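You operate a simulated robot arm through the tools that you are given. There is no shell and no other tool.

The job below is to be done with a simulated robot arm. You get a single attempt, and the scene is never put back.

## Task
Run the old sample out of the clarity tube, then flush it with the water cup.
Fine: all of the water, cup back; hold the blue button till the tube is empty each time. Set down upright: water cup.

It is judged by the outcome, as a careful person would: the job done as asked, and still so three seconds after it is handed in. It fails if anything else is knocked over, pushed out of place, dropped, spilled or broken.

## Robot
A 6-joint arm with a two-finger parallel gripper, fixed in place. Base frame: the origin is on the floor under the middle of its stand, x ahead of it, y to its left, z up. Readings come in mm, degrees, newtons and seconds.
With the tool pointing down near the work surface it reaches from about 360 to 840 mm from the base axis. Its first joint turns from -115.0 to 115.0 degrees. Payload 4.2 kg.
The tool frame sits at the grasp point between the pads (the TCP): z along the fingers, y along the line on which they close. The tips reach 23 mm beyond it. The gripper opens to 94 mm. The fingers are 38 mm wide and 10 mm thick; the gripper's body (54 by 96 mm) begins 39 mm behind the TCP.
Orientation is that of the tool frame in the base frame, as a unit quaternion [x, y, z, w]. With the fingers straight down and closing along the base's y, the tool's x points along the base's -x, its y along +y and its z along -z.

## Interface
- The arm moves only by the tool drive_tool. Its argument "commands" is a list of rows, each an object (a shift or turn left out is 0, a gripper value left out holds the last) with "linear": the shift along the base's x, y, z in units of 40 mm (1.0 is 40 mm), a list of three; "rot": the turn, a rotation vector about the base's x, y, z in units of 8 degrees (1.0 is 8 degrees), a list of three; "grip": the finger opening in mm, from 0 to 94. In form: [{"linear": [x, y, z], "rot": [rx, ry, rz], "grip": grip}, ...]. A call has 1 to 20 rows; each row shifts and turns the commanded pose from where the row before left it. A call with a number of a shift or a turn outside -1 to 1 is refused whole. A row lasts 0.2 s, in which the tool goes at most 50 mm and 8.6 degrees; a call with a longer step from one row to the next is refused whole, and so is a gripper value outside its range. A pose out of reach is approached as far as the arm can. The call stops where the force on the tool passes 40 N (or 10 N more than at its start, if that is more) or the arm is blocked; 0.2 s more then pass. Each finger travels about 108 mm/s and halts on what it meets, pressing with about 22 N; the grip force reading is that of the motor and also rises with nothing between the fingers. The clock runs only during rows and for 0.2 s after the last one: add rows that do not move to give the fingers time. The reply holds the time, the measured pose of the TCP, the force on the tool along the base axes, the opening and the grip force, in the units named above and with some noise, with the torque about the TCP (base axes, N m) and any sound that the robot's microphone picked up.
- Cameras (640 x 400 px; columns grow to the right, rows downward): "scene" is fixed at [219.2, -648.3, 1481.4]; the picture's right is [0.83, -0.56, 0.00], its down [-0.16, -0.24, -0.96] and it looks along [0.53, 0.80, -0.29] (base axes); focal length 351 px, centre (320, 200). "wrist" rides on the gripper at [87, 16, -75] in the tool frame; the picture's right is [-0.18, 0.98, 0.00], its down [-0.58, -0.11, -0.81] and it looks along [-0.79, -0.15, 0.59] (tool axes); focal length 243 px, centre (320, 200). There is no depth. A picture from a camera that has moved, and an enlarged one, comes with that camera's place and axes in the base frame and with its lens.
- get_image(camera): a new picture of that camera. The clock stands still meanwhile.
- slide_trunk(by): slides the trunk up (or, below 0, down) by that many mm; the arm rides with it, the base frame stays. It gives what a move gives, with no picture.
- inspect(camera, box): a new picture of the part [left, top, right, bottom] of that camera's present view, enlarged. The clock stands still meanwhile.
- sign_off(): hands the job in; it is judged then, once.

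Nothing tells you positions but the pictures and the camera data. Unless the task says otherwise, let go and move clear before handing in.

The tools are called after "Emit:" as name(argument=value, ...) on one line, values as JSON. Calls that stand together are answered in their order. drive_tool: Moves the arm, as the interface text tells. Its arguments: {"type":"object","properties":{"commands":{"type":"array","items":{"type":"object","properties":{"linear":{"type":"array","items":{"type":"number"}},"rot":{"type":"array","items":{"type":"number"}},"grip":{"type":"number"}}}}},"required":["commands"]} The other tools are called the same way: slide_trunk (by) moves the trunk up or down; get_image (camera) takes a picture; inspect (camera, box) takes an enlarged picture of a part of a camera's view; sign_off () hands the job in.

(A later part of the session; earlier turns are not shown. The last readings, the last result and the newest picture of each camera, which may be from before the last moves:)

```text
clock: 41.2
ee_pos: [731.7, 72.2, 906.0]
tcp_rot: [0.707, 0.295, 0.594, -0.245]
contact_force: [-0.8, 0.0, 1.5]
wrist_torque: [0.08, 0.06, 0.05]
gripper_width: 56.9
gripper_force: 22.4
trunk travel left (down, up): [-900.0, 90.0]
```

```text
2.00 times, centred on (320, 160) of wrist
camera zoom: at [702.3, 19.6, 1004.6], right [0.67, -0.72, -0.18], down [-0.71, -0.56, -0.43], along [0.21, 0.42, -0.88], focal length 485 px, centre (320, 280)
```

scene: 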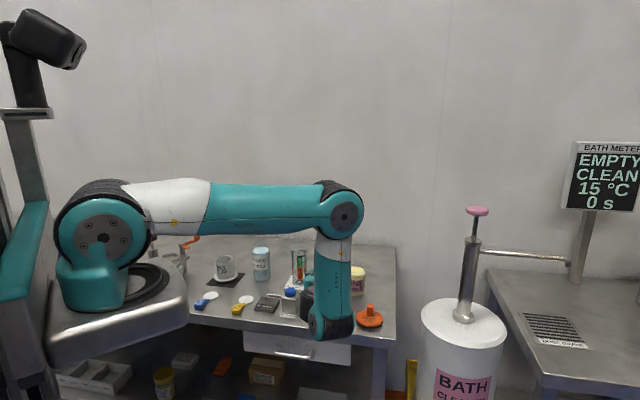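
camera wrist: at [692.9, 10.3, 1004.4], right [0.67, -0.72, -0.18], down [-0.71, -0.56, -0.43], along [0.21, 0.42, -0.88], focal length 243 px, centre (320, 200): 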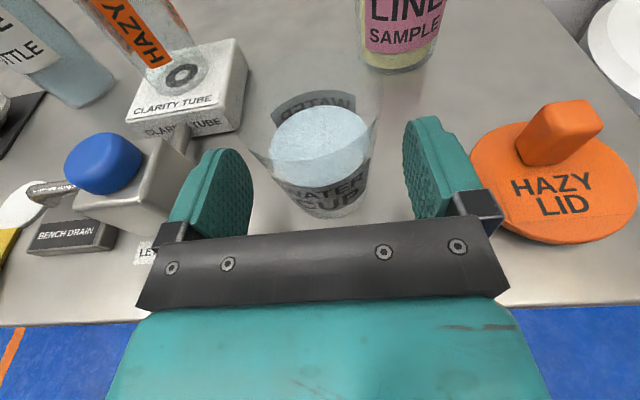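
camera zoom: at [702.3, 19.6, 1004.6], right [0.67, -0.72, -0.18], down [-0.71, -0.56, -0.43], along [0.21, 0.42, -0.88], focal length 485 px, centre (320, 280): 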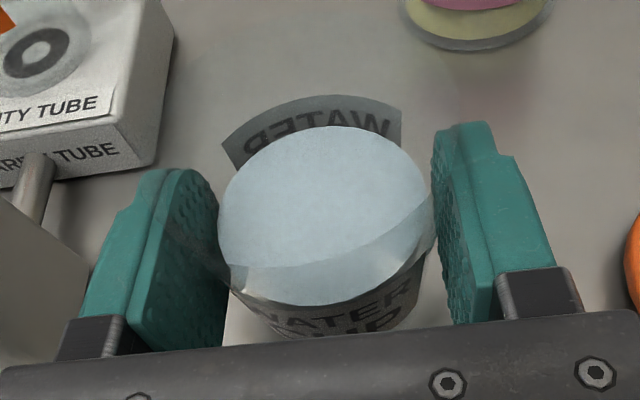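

The cup is gripped (56.9 mm, 22 N). I'll note the pick pose (731.9, 72.3, 906.2) for the return and lift slowly.

Emit:
drive_tool(commands=[{"linear": [0, 0, 0.15]}, {"linear": [0, 0, 0.25]}, {"linear": [0, 0, 0.4]}, {}, {}])

Emit:
get_image(camera="wrist")

Emit:
get_image(camera="scene")

```text
clock: 42.4
ee_pos: [732.9, 72.3, 936.7]
tcp_rot: [0.707, 0.295, 0.594, -0.245]
contact_force: [-0.7, -0.6, -0.6]
wrist_torque: [-0.02, 0.04, -0.02]
gripper_width: 57.0
gripper_force: 22.3
trunk travel left (down, up): [-900.0, 90.0]
```

```text
taken
camera wrist: at [702.3, 19.4, 1035.9], right [0.67, -0.72, -0.18], down [-0.71, -0.56, -0.43], along [0.21, 0.42, -0.88], focal length 243 px, centre (320, 200)
```

wrist: 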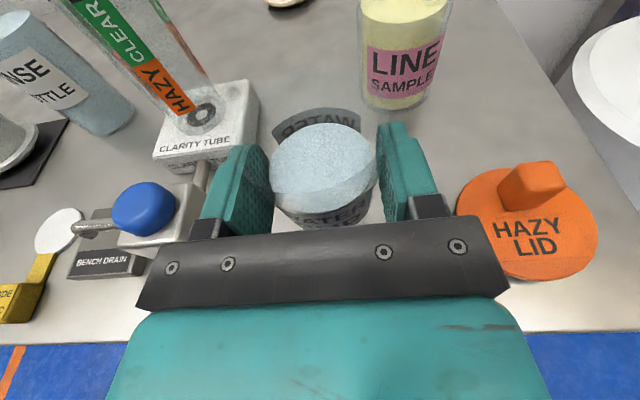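

```text
taken
```

scene: 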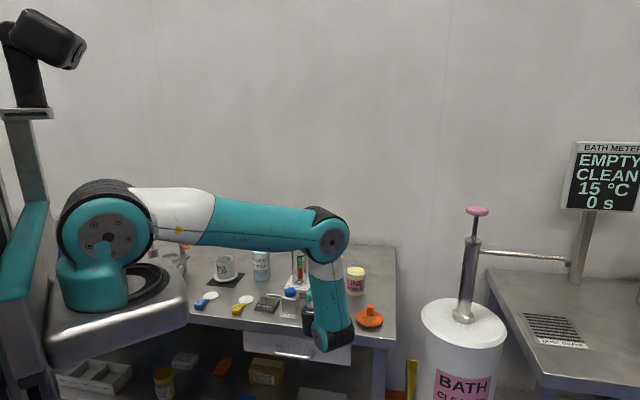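

The cup came up cleanly with the water in it. I'll raise it to ~z 1095 so its bottom clears the tube's rim, then look again.

Emit:
drive_tool(commands=[{"linear": [0, 0, 0.5]}, {"linear": [0, 0, 0.8]}, {"linear": [0, 0, 0.8]}, {"linear": [0, 0, 0.8]}, {"linear": [0, 0, 0.6]}, {"linear": [0, 0, 0.4]}, {}, {}])

Emit:
get_image(camera="wrist")

Emit:
get_image(camera="scene")

```text
clock: 44.2
ee_pos: [732.8, 73.2, 1094.0]
tcp_rot: [0.707, 0.294, 0.594, -0.245]
contact_force: [-0.4, -0.5, -1.0]
wrist_torque: [-0.01, 0.01, -0.03]
gripper_width: 57.1
gripper_force: 21.7
trunk travel left (down, up): [-900.0, 90.0]
```

```text
taken
camera wrist: at [702.5, 19.7, 1192.9], right [0.67, -0.72, -0.18], down [-0.71, -0.56, -0.43], along [0.21, 0.42, -0.88], focal length 243 px, centre (320, 200)
```

wrist: 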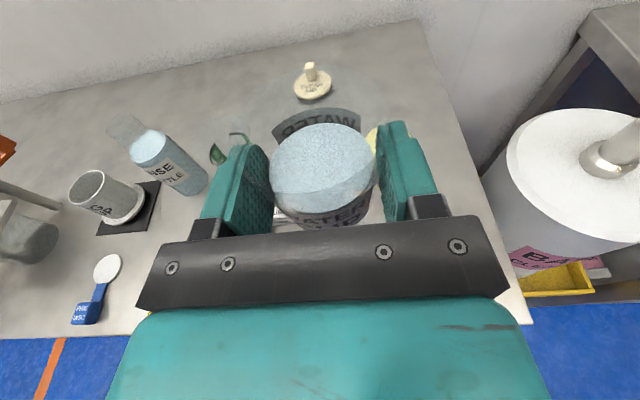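

```text
taken
```

scene: 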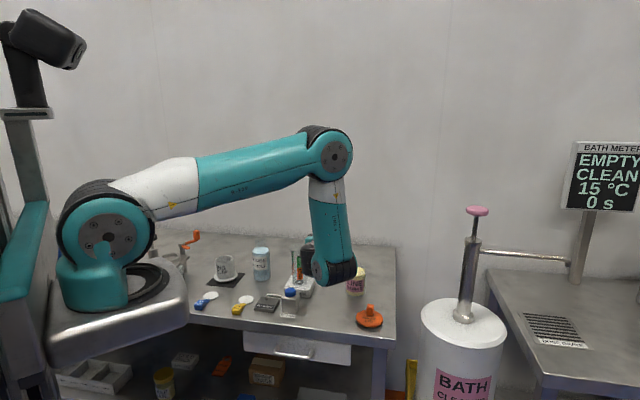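

I'll enlarge the tube top as seen from here to fix its rim position.

Emit:
inspect(camera="wrist", box=[180, 60, 340, 180])

Emit:
inspect(camera="scene", box=[270, 230, 340, 300])

```text
3.33 times, centred on (260, 120) of wrist
camera zoom: at [702.5, 19.7, 1192.9], right [0.67, -0.72, -0.18], down [-0.71, -0.56, -0.43], along [0.21, 0.42, -0.88], focal length 809 px, centre (520, 467)
```

zoom: 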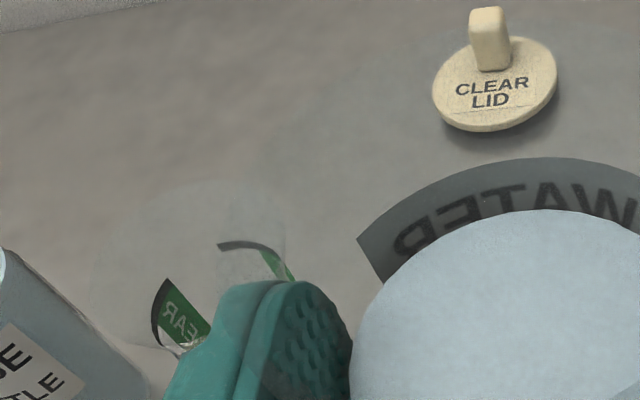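

```text
5.71 times, centred on (305, 265) of scene
camera zoom: at [219.2, -648.3, 1481.4], right [0.83, -0.56, 0.0], down [-0.16, -0.24, -0.96], along [0.53, 0.8, -0.29], focal length 2008 px, centre (406, -171)
```

zoom: 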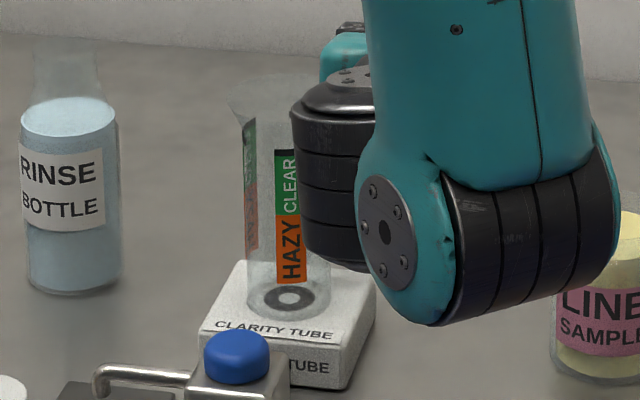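

The tube's rim centre comes out near (730, 233, 1020), consistent across views. I'll carry the upright cup to just short of the tube (lip side toward it), staying above its rim.

Emit:
drive_tool(commands=[{"linear": [0.1, 0.35, 0]}, {"linear": [0.15, 0.5, 0]}, {"linear": [0.15, 0.55, 0]}, {"linear": [0.15, 0.55, 0]}, {"linear": [0.15, 0.5, 0]}, {"linear": [0.1, 0.35, 0]}, {"linear": [0.04, 0.2, 0]}, {}, {}])

Emit:
get_image(camera="wrist")

Emit:
inspect(camera="scene", box=[250, 190, 370, 310])

```text
clock: 46.2
ee_pos: [765.4, 194.3, 1093.7]
tcp_rot: [0.707, 0.295, 0.594, -0.246]
contact_force: [-0.2, 0.1, -1.0]
wrist_torque: [-0.03, 0.0, -0.02]
gripper_width: 57.0
gripper_force: 21.9
trunk travel left (down, up): [-900.0, 90.0]
```

```text
taken
camera wrist: at [736.0, 139.4, 1191.9], right [0.67, -0.72, -0.18], down [-0.71, -0.56, -0.43], along [0.21, 0.42, -0.88], focal length 243 px, centre (320, 200)
```

wrist: 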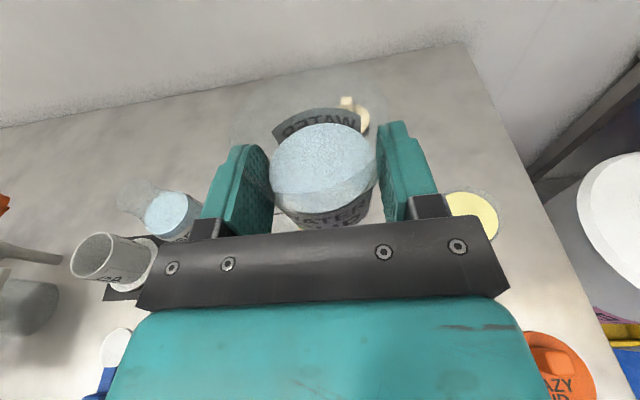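

```text
3.33 times, centred on (310, 250) of scene
camera zoom: at [219.2, -648.3, 1481.4], right [0.83, -0.56, 0.0], down [-0.16, -0.24, -0.96], along [0.53, 0.8, -0.29], focal length 1171 px, centre (353, 33)
```

zoom: 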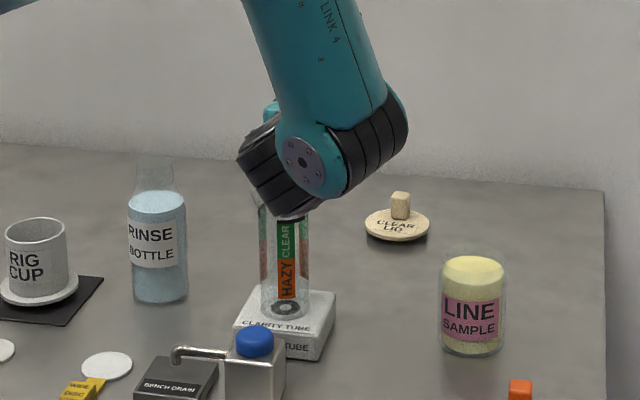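

The cup is upright beside and above the tube, nothing touched. I'll tilt it 24° toward the tube (about the tool axis) — not enough to spill — and check geometry.

Emit:
drive_tool(commands=[{"rot": [-0.695, -0.698, 0.174]}, {"rot": [-0.695, -0.698, 0.174]}, {"rot": [-0.695, -0.698, 0.174]}, {}])

Emit:
get_image(camera="wrist")

Emit:
inspect(camera="scene", box=[250, 190, 370, 310])

```text
clock: 47.2
ee_pos: [766.3, 191.8, 1093.2]
tcp_rot: [0.629, 0.437, 0.632, -0.117]
contact_force: [0.5, -0.4, -0.9]
wrist_torque: [-0.01, 0.01, 0.0]
gripper_width: 57.1
gripper_force: 22.0
trunk travel left (down, up): [-900.0, 90.0]
```

```text
taken
camera wrist: at [710.1, 165.5, 1190.7], right [0.72, -0.66, 0.23], down [-0.53, -0.73, -0.43], along [0.45, 0.18, -0.87], focal length 243 px, centre (320, 200)
```

wrist: 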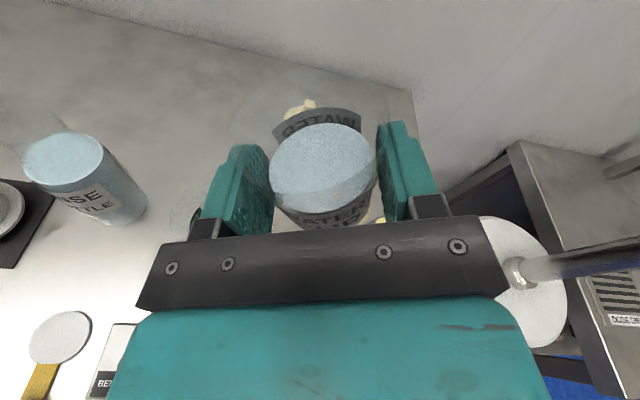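

```text
3.33 times, centred on (310, 250) of scene
camera zoom: at [219.2, -648.3, 1481.4], right [0.83, -0.56, 0.0], down [-0.16, -0.24, -0.96], along [0.53, 0.8, -0.29], focal length 1171 px, centre (353, 33)
```

zoom: 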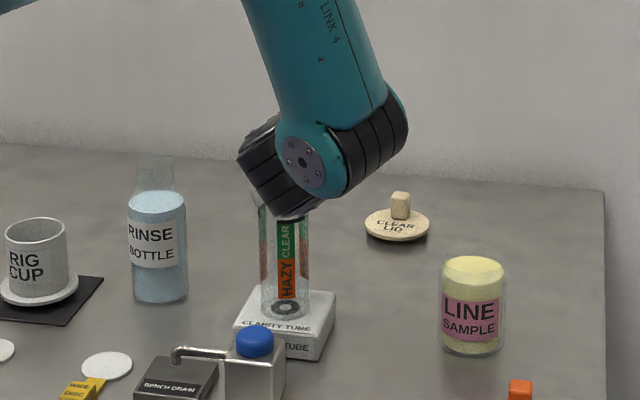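

The tilt is correct and the arm only rolled its last joint. I'll look closely at where the tube's rim is relative to the cup from this angle.

Emit:
inspect(camera="wrist", box=[120, 130, 280, 250])

```text
3.33 times, centred on (200, 190) of wrist
camera zoom: at [710.1, 165.5, 1190.7], right [0.72, -0.66, 0.23], down [-0.53, -0.73, -0.43], along [0.45, 0.18, -0.87], focal length 809 px, centre (720, 233)
```

zoom: 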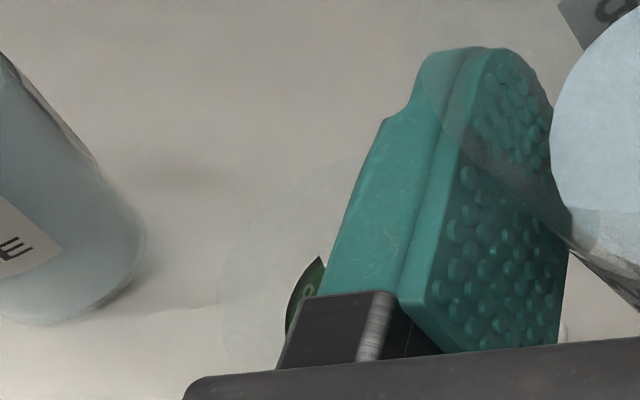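

The rim's edge gives a tube centre of about (728.5, 232), matching the estimate. I'll lower to ~z 1073 and tilt on to 32°, still before the spill angle.

Emit:
drive_tool(commands=[{"linear": [0.01, 0.06, -0.25], "rot": [-0.3475, -0.349, 0.087]}, {"linear": [0, 0, -0.25], "rot": [-0.3475, -0.349, 0.087]}, {}])

Emit:
get_image(camera="wrist")

```text
clock: 48.0
ee_pos: [767.5, 195.7, 1072.7]
tcp_rot: [0.598, 0.478, 0.639, -0.071]
contact_force: [-0.3, 0.0, -1.3]
wrist_torque: [0.02, 0.0, 0.03]
gripper_width: 56.9
gripper_force: 22.5
trunk travel left (down, up): [-900.0, 90.0]
```

```text
taken
camera wrist: at [701.6, 175.1, 1167.1], right [0.7, -0.61, 0.36], down [-0.47, -0.78, -0.4], along [0.53, 0.11, -0.84], focal length 243 px, centre (320, 200)
```

wrist: 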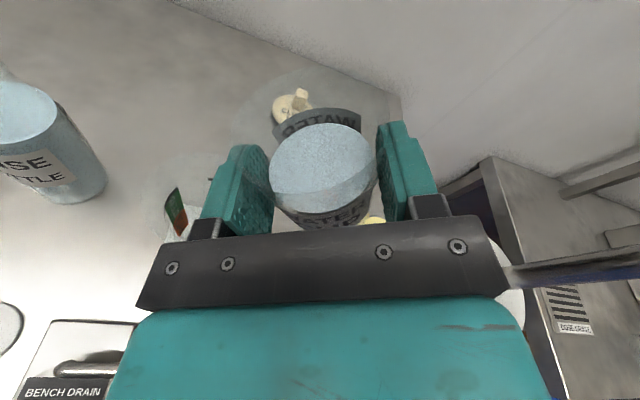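

Now at 32°, with the lip over the near half of the tube mouth. I'll tilt on slowly and watch for the flow to start.

Emit:
drive_tool(commands=[{"rot": [-0.26, -0.262, 0.065]}, {"rot": [-0.26, -0.262, 0.065]}, {"rot": [-0.26, -0.262, 0.065]}, {}, {}])

Emit:
get_image(camera="wrist")

Emit:
inspect(camera="scene", box=[260, 210, 350, 310])

```text
clock: 49.2
ee_pos: [766.6, 194.3, 1072.7]
tcp_rot: [0.558, 0.525, 0.642, -0.023]
contact_force: [0.1, 0.7, -0.9]
wrist_torque: [0.02, 0.04, 0.03]
gripper_width: 57.1
gripper_force: 21.9
trunk travel left (down, up): [-900.0, 90.0]
```

```text
taken
camera wrist: at [692.0, 183.2, 1161.1], right [0.67, -0.55, 0.5], down [-0.41, -0.84, -0.36], along [0.62, 0.04, -0.79], focal length 243 px, centre (320, 200)
```

wrist: 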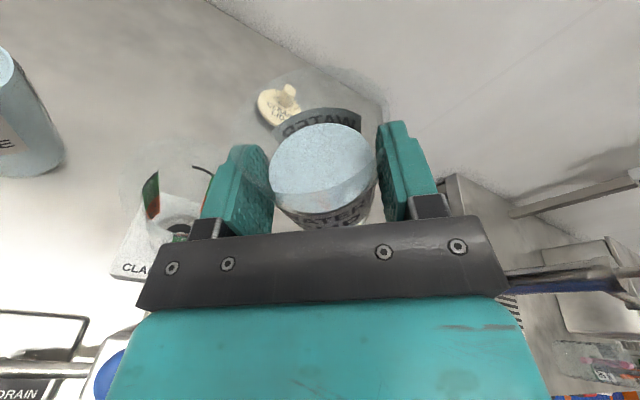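

```text
4.00 times, centred on (305, 260) of scene
camera zoom: at [219.2, -648.3, 1481.4], right [0.83, -0.56, 0.0], down [-0.16, -0.24, -0.96], along [0.53, 0.8, -0.29], focal length 1405 px, centre (380, -40)
```

zoom: 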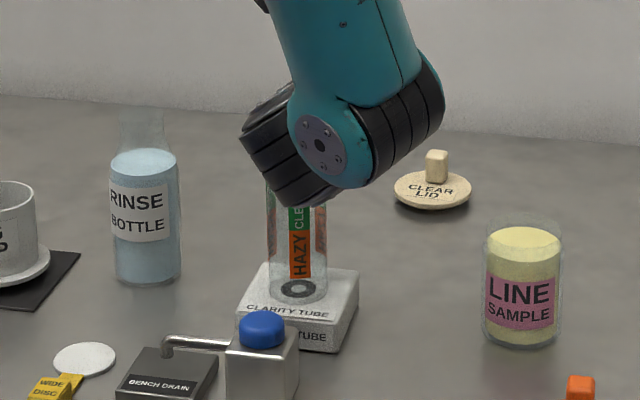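

No flow yet at ~41°. The rim circle is now visible and again lies at about (727, 234). I'll keep tilting in small steps.

Emit:
drive_tool(commands=[{"rot": [-0.174, -0.1745, 0.0435]}, {"rot": [-0.174, -0.1745, 0.0435]}, {"rot": [-0.174, -0.1745, 0.0435]}, {}, {}])

Emit:
inspect(camera="wrist", box=[100, 80, 420, 280])

Emit:
inspect(camera="scene", box=[280, 230, 340, 300])

```text
clock: 50.4
ee_pos: [768.0, 196.5, 1074.2]
tcp_rot: [0.53, 0.553, 0.643, 0.011]
contact_force: [0.2, -0.3, -1.5]
wrist_torque: [-0.03, 0.01, 0.0]
gripper_width: 56.9
gripper_force: 22.3
trunk travel left (down, up): [-900.0, 90.0]
```

```text
2.00 times, centred on (260, 180) of wrist
camera zoom: at [686.0, 188.3, 1156.1], right [0.64, -0.49, 0.59], down [-0.37, -0.87, -0.33], along [0.67, -0.01, -0.74], focal length 485 px, centre (440, 240)
```

zoom: 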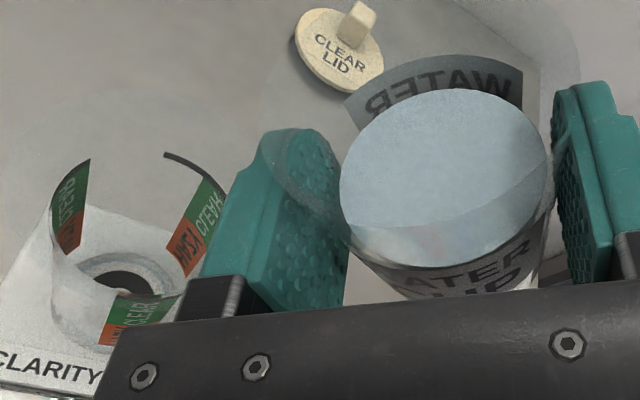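

```text
5.71 times, centred on (310, 265) of scene
camera zoom: at [219.2, -648.3, 1481.4], right [0.83, -0.56, 0.0], down [-0.16, -0.24, -0.96], along [0.53, 0.8, -0.29], focal length 2008 px, centre (377, -171)
```

zoom: 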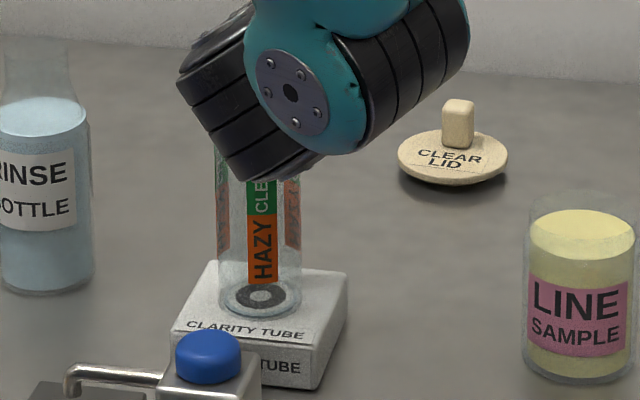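

At 47° still no flow. I'll continue tilting slowly.

Emit:
drive_tool(commands=[{"rot": [-0.174, -0.1745, 0.0435]}, {"rot": [-0.174, -0.1745, 0.0435]}, {}, {}, {}])

Emit:
inspect(camera="wrist", box=[100, 80, 420, 280])

Emit:
inspect(camera="scene", box=[280, 230, 340, 300])

```text
clock: 51.6
ee_pos: [767.2, 195.1, 1072.9]
tcp_rot: [0.511, 0.571, 0.642, 0.034]
contact_force: [0.4, 1.0, -1.4]
wrist_torque: [0.02, 0.02, 0.03]
gripper_width: 56.9
gripper_force: 21.7
trunk travel left (down, up): [-900.0, 90.0]
```

```text
2.00 times, centred on (260, 180) of wrist
camera zoom: at [682.1, 191.2, 1152.3], right [0.62, -0.46, 0.64], down [-0.34, -0.89, -0.3], along [0.71, -0.03, -0.7], focal length 485 px, centre (440, 240)
```

zoom: 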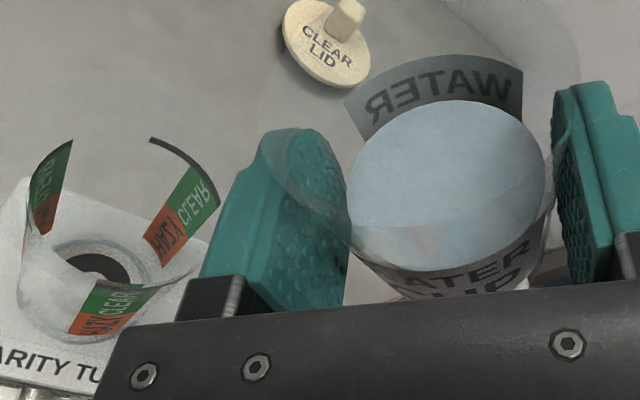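

```text
5.71 times, centred on (310, 265) of scene
camera zoom: at [219.2, -648.3, 1481.4], right [0.83, -0.56, 0.0], down [-0.16, -0.24, -0.96], along [0.53, 0.8, -0.29], focal length 2008 px, centre (377, -171)
```

zoom: 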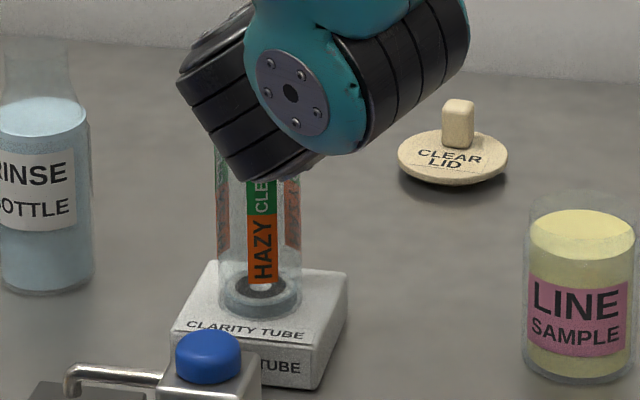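

Water has begun running into the tube — the cup's level dropped and the tube bottom is now bluish, with no sign of spillage. I'll continue in the same slow manner.

Emit:
drive_tool(commands=[{"rot": [-0.174, -0.1745, 0.0435]}, {}, {"rot": [-0.174, -0.1745, 0.0435]}, {}, {}, {}])

Emit:
inspect(camera="wrist", box=[100, 80, 420, 280])

Emit:
inspect(camera="scene", box=[280, 230, 340, 300])

```text
clock: 53.0
ee_pos: [767.3, 194.3, 1073.9]
tcp_rot: [0.49, 0.588, 0.641, 0.057]
contact_force: [-0.3, -0.2, -1.5]
wrist_torque: [-0.04, 0.02, -0.01]
gripper_width: 56.9
gripper_force: 22.4
trunk travel left (down, up): [-900.0, 90.0]
```

```text
2.00 times, centred on (260, 180) of wrist
camera zoom: at [678.7, 193.7, 1148.3], right [0.59, -0.42, 0.69], down [-0.32, -0.91, -0.28], along [0.74, -0.06, -0.67], focal length 485 px, centre (440, 240)
```

zoom: 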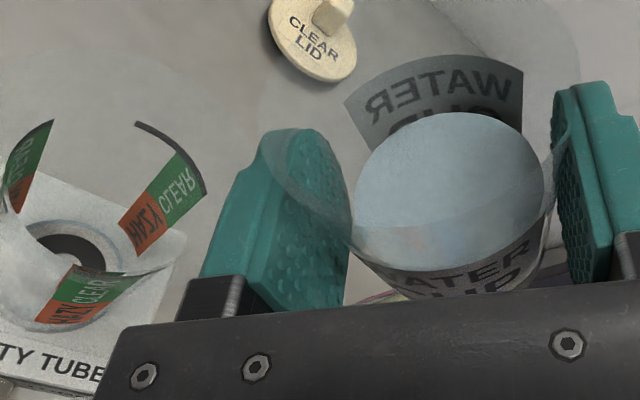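

```text
5.71 times, centred on (310, 265) of scene
camera zoom: at [219.2, -648.3, 1481.4], right [0.83, -0.56, 0.0], down [-0.16, -0.24, -0.96], along [0.53, 0.8, -0.29], focal length 2008 px, centre (377, -171)
```

zoom: 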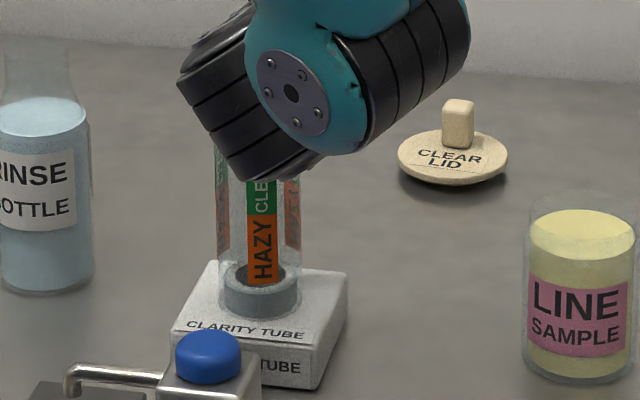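

The level in the tube is rising cleanly. I'll go on tilting, nudging the tool toward the tube to keep the lip over its mouth.

Emit:
drive_tool(commands=[{"rot": [-0.174, -0.1745, 0.0435]}, {}, {"rot": [-0.174, -0.1745, 0.0435]}, {}, {"linear": [-0.01, 0.01, 0], "rot": [-0.174, -0.1745, 0.0435]}, {}, {"linear": [-0.01, 0.01, 0], "rot": [-0.174, -0.1745, 0.0435]}, {}, {}, {}])

Emit:
inspect(camera="wrist", box=[100, 80, 420, 280])

Emit:
inspect(camera="scene", box=[280, 230, 340, 300])

```text
clock: 55.2
ee_pos: [764.0, 195.6, 1074.1]
tcp_rot: [0.447, 0.622, 0.635, 0.1]
contact_force: [-0.1, -0.1, -0.5]
wrist_torque: [0.0, -0.02, 0.0]
gripper_width: 56.8
gripper_force: 22.0
trunk travel left (down, up): [-900.0, 90.0]
```

```text
2.00 times, centred on (260, 180) of wrist
camera zoom: at [670.7, 198.9, 1139.3], right [0.53, -0.33, 0.78], down [-0.27, -0.94, -0.21], along [0.81, -0.1, -0.58], focal length 485 px, centre (440, 240)
```

zoom: 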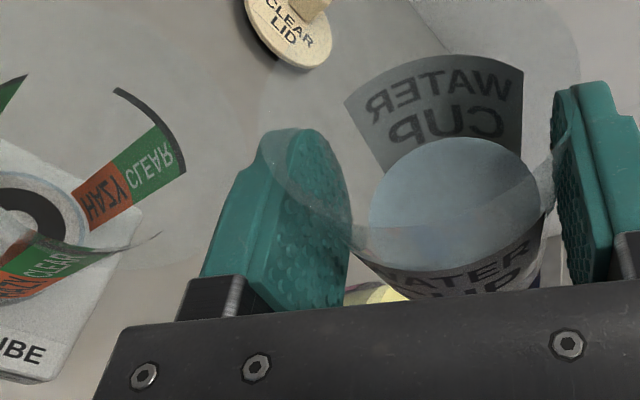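

```text
5.71 times, centred on (310, 265) of scene
camera zoom: at [219.2, -648.3, 1481.4], right [0.83, -0.56, 0.0], down [-0.16, -0.24, -0.96], along [0.53, 0.8, -0.29], focal length 2008 px, centre (377, -171)
```

zoom: 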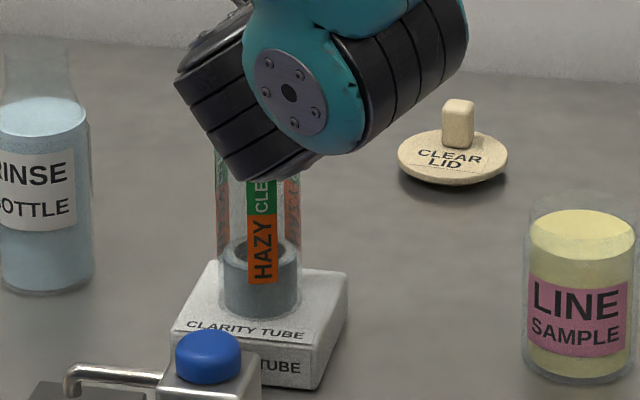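

Steady pour, no spill. Next from ~63° to ~75°.

Emit:
drive_tool(commands=[{"linear": [-0.01, 0.01, 0], "rot": [-0.174, -0.1745, 0.0435]}, {}, {"linear": [-0.01, 0.01, 0], "rot": [-0.174, -0.1745, 0.0435]}, {}, {"linear": [-0.01, 0.01, 0], "rot": [-0.174, -0.1745, 0.0435]}, {}, {"linear": [-0.01, 0.01, 0], "rot": [-0.174, -0.1745, 0.0435]}, {}, {"linear": [-0.01, 0.01, 0], "rot": [-0.174, -0.1745, 0.0435]}, {}, {"linear": [-0.01, 0.01, 0], "rot": [-0.174, -0.1745, 0.0435]}, {}, {}, {}])

Emit:
get_image(camera="wrist")

Emit:
inspect(camera="scene", box=[280, 230, 340, 300])

```text
clock: 58.2
ee_pos: [764.2, 199.4, 1072.0]
tcp_rot: [0.38, 0.665, 0.621, 0.167]
contact_force: [-0.4, 0.3, -0.6]
wrist_torque: [-0.01, 0.01, 0.0]
gripper_width: 56.8
gripper_force: 21.9
trunk travel left (down, up): [-900.0, 90.0]
```

```text
taken
camera wrist: at [659.7, 206.4, 1123.7], right [0.41, -0.19, 0.89], down [-0.21, -0.97, -0.11], along [0.89, -0.14, -0.44], focal length 243 px, centre (320, 200)
```

wrist: 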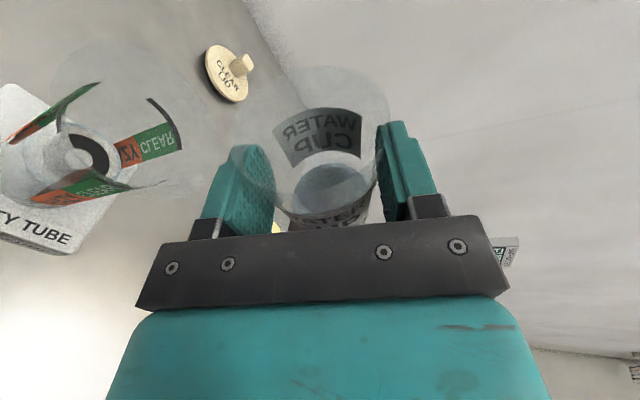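

```text
5.71 times, centred on (310, 265) of scene
camera zoom: at [219.2, -648.3, 1481.4], right [0.83, -0.56, 0.0], down [-0.16, -0.24, -0.96], along [0.53, 0.8, -0.29], focal length 2008 px, centre (377, -171)
```

zoom: 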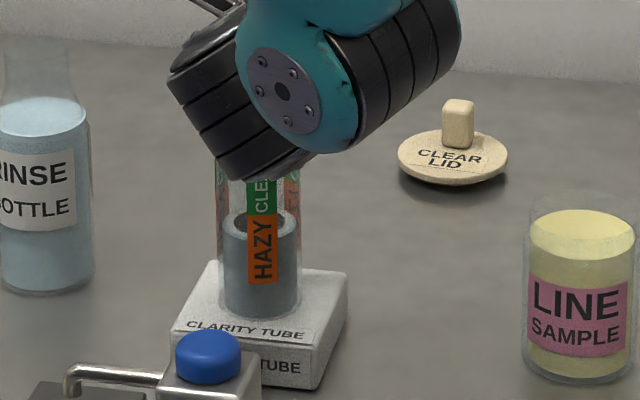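

Most of the water is already in; about a third of the cup remains. I'll continue from 75° to ~95°, compensating for the lip's shift.

Emit:
drive_tool(commands=[{"linear": [-0.01, 0.01, 0], "rot": [-0.174, -0.1745, 0.0435]}, {}, {"linear": [-0.012, 0.012, 0], "rot": [-0.174, -0.1745, 0.0435]}, {}, {"linear": [-0.015, 0.015, 0], "rot": [-0.174, -0.1745, 0.0435]}, {}, {"linear": [-0.017, 0.017, 0], "rot": [-0.174, -0.1745, 0.0435]}, {}, {"linear": [-0.017, 0.017, 0], "rot": [-0.174, -0.1745, 0.0435]}, {}, {"linear": [-0.017, 0.017, 0], "rot": [-0.174, -0.1745, 0.0435]}, {}, {}, {}])

Emit:
get_image(camera="wrist")

Emit:
inspect(camera="scene", box=[280, 230, 340, 300])

```text
clock: 61.2
ee_pos: [759.9, 201.9, 1074.0]
tcp_rot: [0.308, 0.7, 0.601, 0.231]
contact_force: [1.4, -0.5, 0.0]
wrist_torque: [-0.02, -0.02, 0.0]
gripper_width: 56.5
gripper_force: 22.0
trunk travel left (down, up): [-900.0, 90.0]
```

```text
taken
camera wrist: at [649.7, 211.8, 1106.6], right [0.28, -0.04, 0.96], down [-0.17, -0.99, 0.0], along [0.94, -0.16, -0.29], focal length 243 px, centre (320, 200)
```

wrist: 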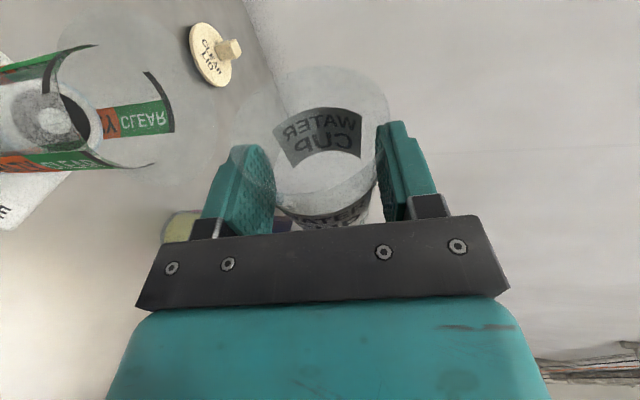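

```text
5.71 times, centred on (310, 265) of scene
camera zoom: at [219.2, -648.3, 1481.4], right [0.83, -0.56, 0.0], down [-0.16, -0.24, -0.96], along [0.53, 0.8, -0.29], focal length 2008 px, centre (377, -171)
```

zoom: 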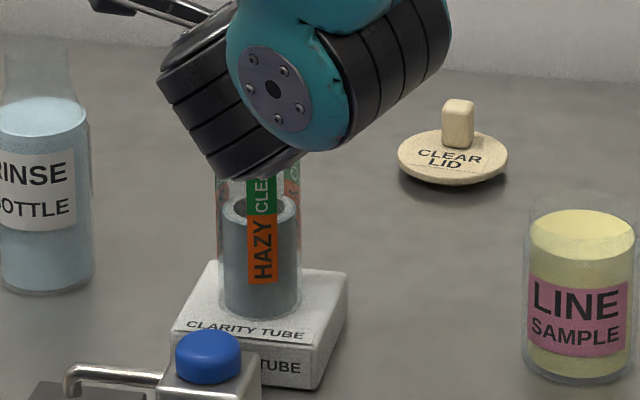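

The cup looks nearly empty. I'll enlarge the view into the cup.

Emit:
inspect(camera="wrist", box=[220, 60, 400, 240])

```text
2.22 times, centred on (310, 150) of wrist
camera zoom: at [649.7, 211.8, 1106.6], right [0.28, -0.04, 0.96], down [-0.17, -0.99, 0.0], along [0.94, -0.16, -0.29], focal length 539 px, centre (342, 311)
```

zoom: 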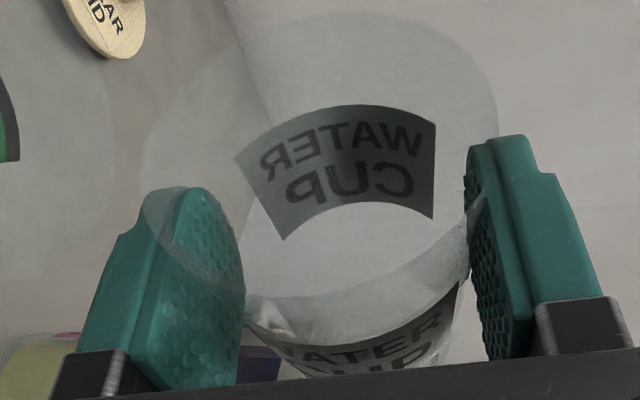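

It looks essentially empty; to get every drop out I'll tilt on to ~109°, keeping the lip over the tube, and hold.

Emit:
drive_tool(commands=[{"linear": [-0.019, 0.019, 0], "rot": [-0.174, -0.1745, 0.0435]}, {"linear": [-0.019, 0.019, 0], "rot": [-0.174, -0.1745, 0.0435]}, {"linear": [-0.02, 0.02, 0], "rot": [-0.174, -0.1745, 0.0435]}, {"linear": [-0.02, 0.02, 0.01], "rot": [-0.174, -0.1745, 0.0435]}, {"linear": [-0.02, 0.02, 0.01], "rot": [-0.174, -0.1745, 0.0435]}, {"linear": [-0.02, 0.02, 0.01], "rot": [-0.174, -0.1745, 0.0435]}, {"linear": [-0.02, 0.02, 0.01], "rot": [-0.174, -0.1745, 0.0435]}, {"linear": [-0.022, 0.022, 0], "rot": [-0.174, -0.1745, 0.0435]}, {"linear": [-0.022, 0.022, 0], "rot": [-0.174, -0.1745, 0.0435]}, {"linear": [-0.022, 0.022, 0], "rot": [-0.174, -0.1745, 0.0435]}, {"linear": [-0.022, 0.022, 0], "rot": [-0.174, -0.1745, 0.0435]}, {}, {}, {}, {}, {}, {}])

Emit:
get_image(camera="wrist")

Emit:
inspect(camera="scene", box=[280, 230, 340, 300])

Emit:
inspect(camera="wrist", box=[220, 60, 400, 240])

```text
clock: 64.8
ee_pos: [750.8, 210.9, 1073.9]
tcp_rot: [0.169, 0.747, 0.545, 0.341]
contact_force: [0.0, 0.0, -1.6]
wrist_torque: [0.01, 0.01, 0.01]
gripper_width: 56.7
gripper_force: 21.9
trunk travel left (down, up): [-900.0, 90.0]
```

```text
taken
camera wrist: at [635.3, 218.0, 1075.2], right [0.01, 0.23, 0.97], down [-0.13, -0.96, 0.23], along [0.99, -0.13, 0.02], focal length 243 px, centre (320, 200)
```

wrist: 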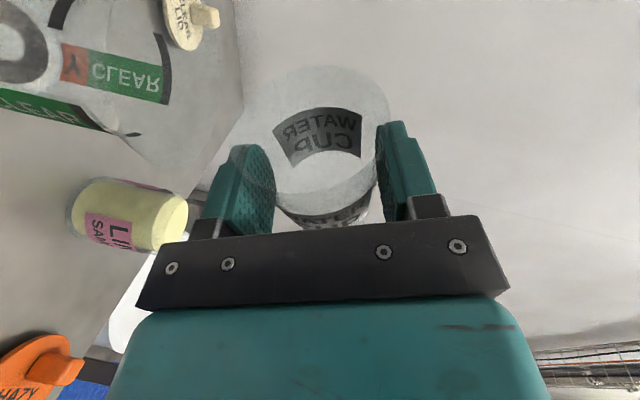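

```text
5.71 times, centred on (310, 265) of scene
camera zoom: at [219.2, -648.3, 1481.4], right [0.83, -0.56, 0.0], down [-0.16, -0.24, -0.96], along [0.53, 0.8, -0.29], focal length 2008 px, centre (377, -171)
```

zoom: 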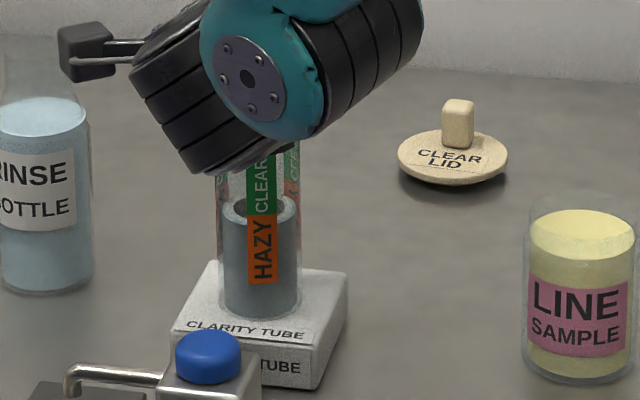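

```text
2.22 times, centred on (310, 150) of wrist
camera zoom: at [635.3, 218.0, 1075.2], right [0.01, 0.23, 0.97], down [-0.13, -0.96, 0.23], along [0.99, -0.13, 0.02], focal length 539 px, centre (342, 311)
```

zoom: 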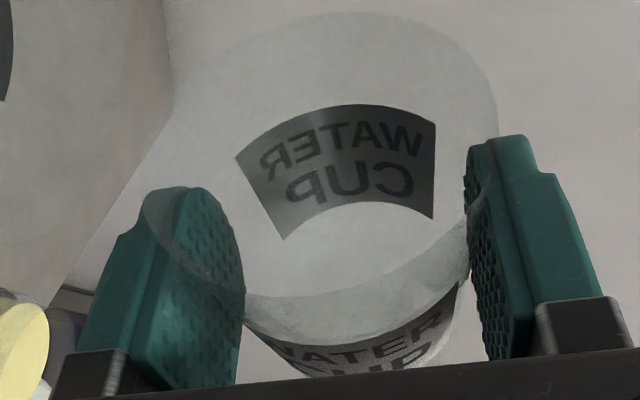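

The cup is empty (tube level no longer changes). I'll lift a little and roll the cup back upright along the same path.

Emit:
drive_tool(commands=[{"linear": [0.03, -0.03, 0.25], "rot": [0.348, 0.349, -0.087]}, {"linear": [0.03, -0.03, 0.25], "rot": [0.695, 0.698, -0.174]}, {"linear": [0.03, -0.03, 0], "rot": [0.695, 0.698, -0.174]}, {"linear": [0.03, -0.03, 0], "rot": [0.695, 0.698, -0.174]}, {"linear": [0.03, -0.03, 0], "rot": [0.695, 0.698, -0.174]}, {"linear": [0.03, -0.03, 0], "rot": [0.695, 0.698, -0.174]}, {"linear": [0.03, -0.03, 0], "rot": [0.695, 0.698, -0.174]}, {"linear": [0.03, -0.03, 0], "rot": [0.695, 0.698, -0.174]}, {"linear": [0.03, -0.03, 0], "rot": [0.695, 0.698, -0.174]}, {"linear": [0.03, -0.03, 0], "rot": [0.695, 0.698, -0.174]}, {"linear": [0.03, -0.03, 0], "rot": [0.695, 0.698, -0.174]}, {"linear": [0.03, -0.03, 0], "rot": [0.695, 0.698, -0.174]}, {"linear": [0.03, -0.03, 0], "rot": [0.695, 0.698, -0.174]}, {"rot": [0.695, 0.698, -0.174]}, {"rot": [0.098, 0.099, -0.0245]}, {}, {}])

Emit:
get_image(camera="wrist")

Emit:
get_image(camera="scene")

```text
clock: 68.4
ee_pos: [767.1, 196.2, 1095.0]
tcp_rot: [0.707, 0.294, 0.595, -0.245]
contact_force: [-1.0, 0.3, -0.5]
wrist_torque: [0.01, 0.0, -0.04]
gripper_width: 56.4
gripper_force: 22.2
trunk travel left (down, up): [-900.0, 90.0]
```

```text
taken
camera wrist: at [735.7, 142.2, 1193.4], right [0.67, -0.72, -0.18], down [-0.71, -0.56, -0.43], along [0.21, 0.42, -0.88], focal length 243 px, centre (320, 200)
```

wrist: 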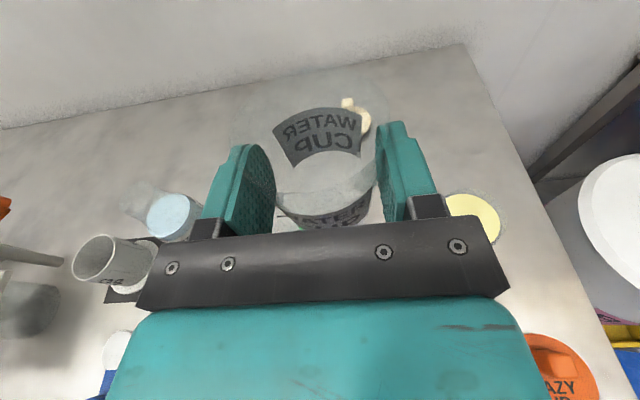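

```text
taken
```

scene: 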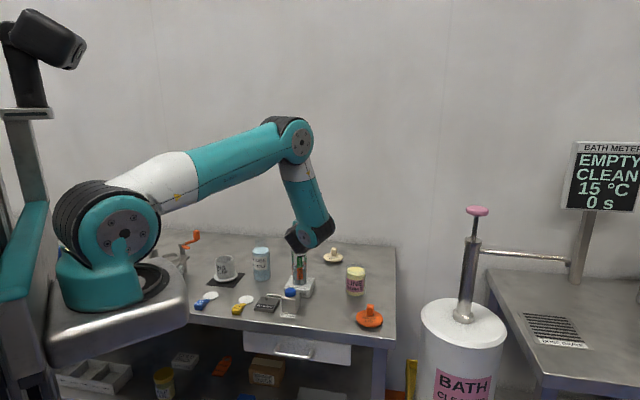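

The cup is upright again and empty, the tube full of flush water. I'll carry the cup back over its original spot at the same height.

Emit:
drive_tool(commands=[{"linear": [-0.1, -0.35, 0]}, {"linear": [-0.15, -0.5, 0]}, {"linear": [-0.15, -0.55, 0]}, {"linear": [-0.15, -0.55, 0]}, {"linear": [-0.15, -0.55, 0]}, {"linear": [-0.12, -0.4, 0]}, {"linear": [-0.05, -0.19, 0]}, {}])

Emit:
get_image(camera="wrist")

```text
clock: 70.2
ee_pos: [732.0, 72.1, 1094.3]
tcp_rot: [0.706, 0.294, 0.595, -0.246]
contact_force: [-0.4, 0.6, 0.4]
wrist_torque: [0.01, 0.02, -0.02]
gripper_width: 56.4
gripper_force: 21.7
trunk travel left (down, up): [-900.0, 90.0]
```

```text
taken
camera wrist: at [700.9, 18.7, 1192.9], right [0.67, -0.72, -0.18], down [-0.71, -0.56, -0.43], along [0.21, 0.42, -0.88], focal length 243 px, centre (320, 200)
```

wrist: 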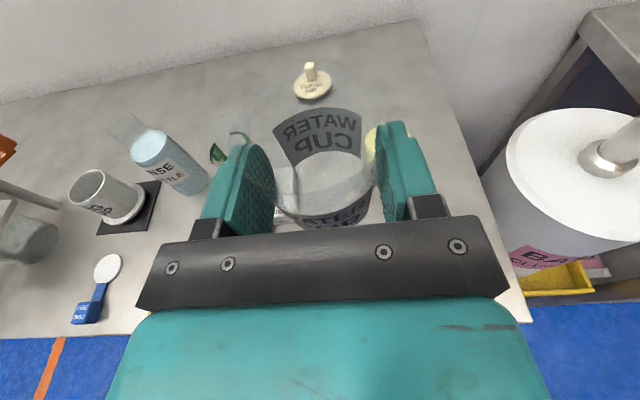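

I'm back above the cup's original spot (732, 72), upright. I'll lower it to just above the bench.

Emit:
drive_tool(commands=[{"linear": [0, 0, -0.6]}, {"linear": [0, 0, -0.8]}, {"linear": [0, 0, -0.8]}, {"linear": [0, 0, -0.8]}, {"linear": [0, 0, -0.8]}, {"linear": [0, 0, -0.5]}, {"linear": [0, 0, -0.2]}, {}])

Emit:
get_image(camera="wrist")

Emit:
inspect(camera="scene", box=[260, 240, 400, 360])

```text
clock: 72.0
ee_pos: [732.1, 71.2, 915.1]
tcp_rot: [0.707, 0.294, 0.595, -0.245]
contact_force: [-0.2, 0.0, -0.5]
wrist_torque: [-0.01, 0.01, 0.03]
gripper_width: 56.4
gripper_force: 21.9
trunk travel left (down, up): [-900.0, 90.0]
```

```text
taken
camera wrist: at [701.2, 18.6, 1013.5], right [0.67, -0.72, -0.18], down [-0.71, -0.56, -0.43], along [0.21, 0.42, -0.88], focal length 243 px, centre (320, 200)
```

wrist: 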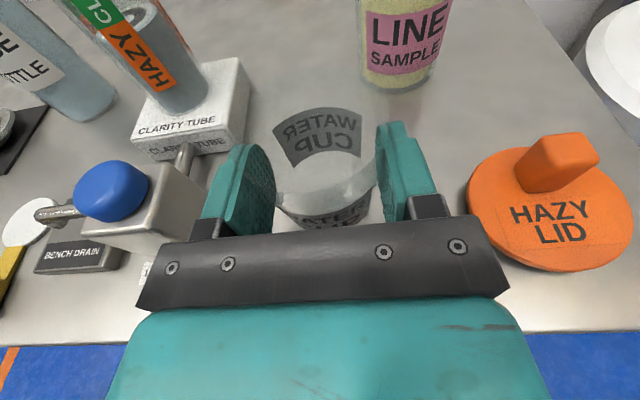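

```text
3.33 times, centred on (330, 300) of scene
camera zoom: at [219.2, -648.3, 1481.4], right [0.83, -0.56, 0.0], down [-0.16, -0.24, -0.96], along [0.53, 0.8, -0.29], focal length 1171 px, centre (287, -133)
```

zoom: 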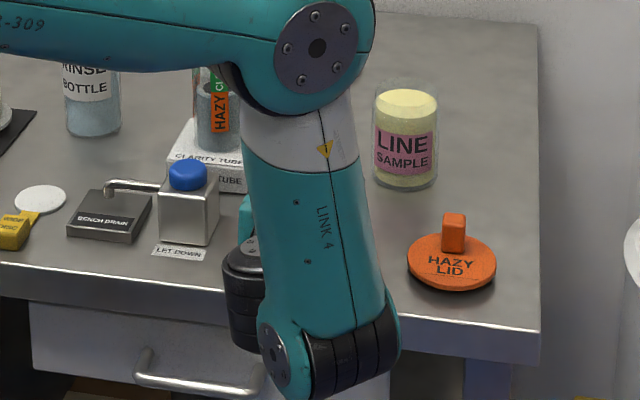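

About 9 mm above the original height; I'll lower in small steps and feel for contact.

Emit:
drive_tool(commands=[{"linear": [0, 0.01, -0.05]}, {"linear": [0, 0, -0.05]}, {"linear": [0, 0, -0.05]}, {"linear": [0, 0, -0.03]}, {}])

```text
clock: 73.2
ee_pos: [731.5, 72.7, 908.6]
tcp_rot: [0.707, 0.294, 0.595, -0.244]
contact_force: [-0.6, 0.4, -0.7]
wrist_torque: [0.02, -0.02, -0.01]
gripper_width: 56.3
gripper_force: 22.0
trunk travel left (down, up): [-900.0, 90.0]
```

Emit:
drive_tool(commands=[{"linear": [0, 0, -0.03]}, {"linear": [0, 0, -0.03]}, {}])

```text
clock: 74.0
ee_pos: [731.8, 71.1, 906.0]
tcp_rot: [0.706, 0.294, 0.596, -0.245]
contact_force: [-0.4, -0.1, 3.9]
wrist_torque: [0.08, 0.04, 0.01]
gripper_width: 56.3
gripper_force: 21.7
trunk travel left (down, up): [-900.0, 90.0]
```

Contact felt at z 906 (about 4 N up): the cup is standing on the bench at its original place. I'll open the fingers gently.

Emit:
drive_tool(commands=[{"grip": 57}, {"grip": 58}, {"grip": 60}, {"grip": 64}, {"grip": 70}, {"grip": 76}, {"grip": 82}, {"grip": 84}, {"grip": 84}])

Emit:
get_image(camera="wrist")

```text
clock: 76.0
ee_pos: [732.4, 71.7, 905.8]
tcp_rot: [0.707, 0.293, 0.595, -0.244]
contact_force: [0.1, -0.4, -1.1]
wrist_torque: [-0.01, 0.05, 0.02]
gripper_width: 84.2
gripper_force: 0.0
trunk travel left (down, up): [-900.0, 90.0]
```

```text
taken
camera wrist: at [701.1, 19.1, 1004.0], right [0.67, -0.72, -0.18], down [-0.71, -0.56, -0.43], along [0.21, 0.42, -0.88], focal length 243 px, centre (320, 200)
```

wrist: 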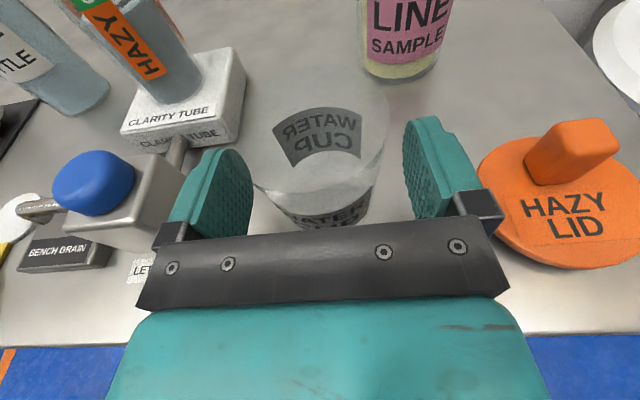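

The cup stands upright on its spot and the fingers are clear. I'll back straight out along the approach line and then rise.

Emit:
drive_tool(commands=[{"linear": [-0.18, -0.18, 0]}, {"linear": [-0.18, -0.18, 0]}, {"linear": [-0.15, -0.15, 0]}, {"linear": [0, 0, 0.4]}, {"linear": [0, 0, 0.6]}, {"linear": [0, 0, 0.7]}, {"linear": [0, 0, 0.7]}, {}])

Emit:
get_image(camera="wrist")

Emit:
get_image(camera="scene")

```text
clock: 77.8
ee_pos: [711.0, 54.2, 1000.3]
tcp_rot: [0.708, 0.295, 0.594, -0.244]
contact_force: [-0.6, -0.6, -0.1]
wrist_torque: [0.01, 0.04, 0.02]
gripper_width: 84.2
gripper_force: 0.2
trunk travel left (down, up): [-900.0, 90.0]
```

```text
taken
camera wrist: at [681.7, -0.5, 1099.4], right [0.67, -0.72, -0.18], down [-0.71, -0.56, -0.43], along [0.21, 0.42, -0.88], focal length 243 px, centre (320, 200)
```

wrist: 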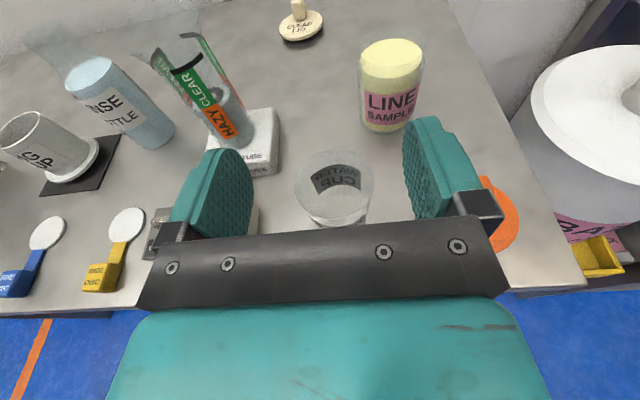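

```text
taken
```

scene: 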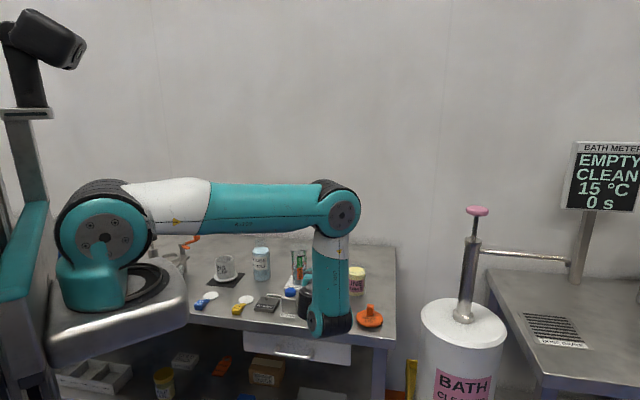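

Cup and surroundings are fine. Now I'll rise and pitch the tool back to pointing straight down, backing away from the bench, to press the button again.

Emit:
drive_tool(commands=[{"linear": [0, 0, 0.7]}, {"linear": [0, 0, 0.7]}, {"linear": [0, 0, 0.7]}, {"linear": [-0.1, -0.1, 0.3], "rot": [-0.706, 0.706, 0]}, {"linear": [-0.1, -0.1, 0.3], "rot": [-0.706, 0.706, 0]}, {"linear": [-0.2, -0.1, 0.2], "rot": [-0.706, 0.706, 0]}, {"linear": [-0.2, -0.1, 0.1], "rot": [-0.706, 0.706, 0]}, {"linear": [-0.2, -0.1, 0.1], "rot": [-0.706, 0.706, 0]}, {"linear": [-0.2, -0.1, 0], "rot": [-0.706, 0.706, 0]}, {"linear": [-0.2, -0.1, 0], "rot": [-0.706, 0.706, 0]}, {"linear": [-0.2, -0.1, 0], "rot": [-0.706, 0.706, 0]}, {"linear": [-0.2, -0.1, 0], "rot": [-0.706, 0.706, 0]}, {"linear": [-0.2, -0.1, 0], "rot": [-0.706, 0.706, 0]}, {}])

Emit:
get_image(camera="scene")

```text
clock: 80.8
ee_pos: [638.9, 11.7, 1125.5]
tcp_rot: [0.923, 0.384, 0.001, -0.001]
contact_force: [-0.2, 1.0, -0.5]
wrist_torque: [-0.01, -0.01, -0.03]
gripper_width: 83.9
gripper_force: 0.0
trunk travel left (down, up): [-900.0, 90.0]
```

```text
taken
```

scene: 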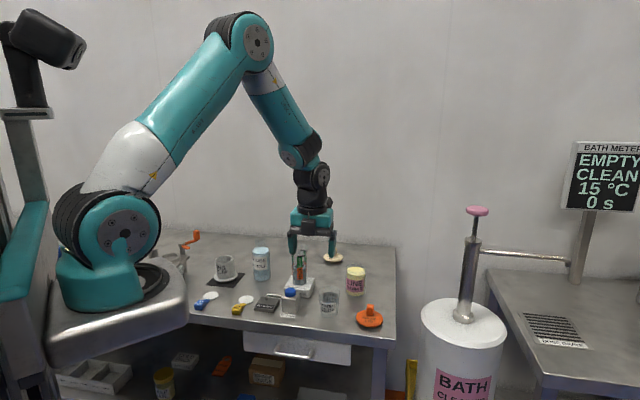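

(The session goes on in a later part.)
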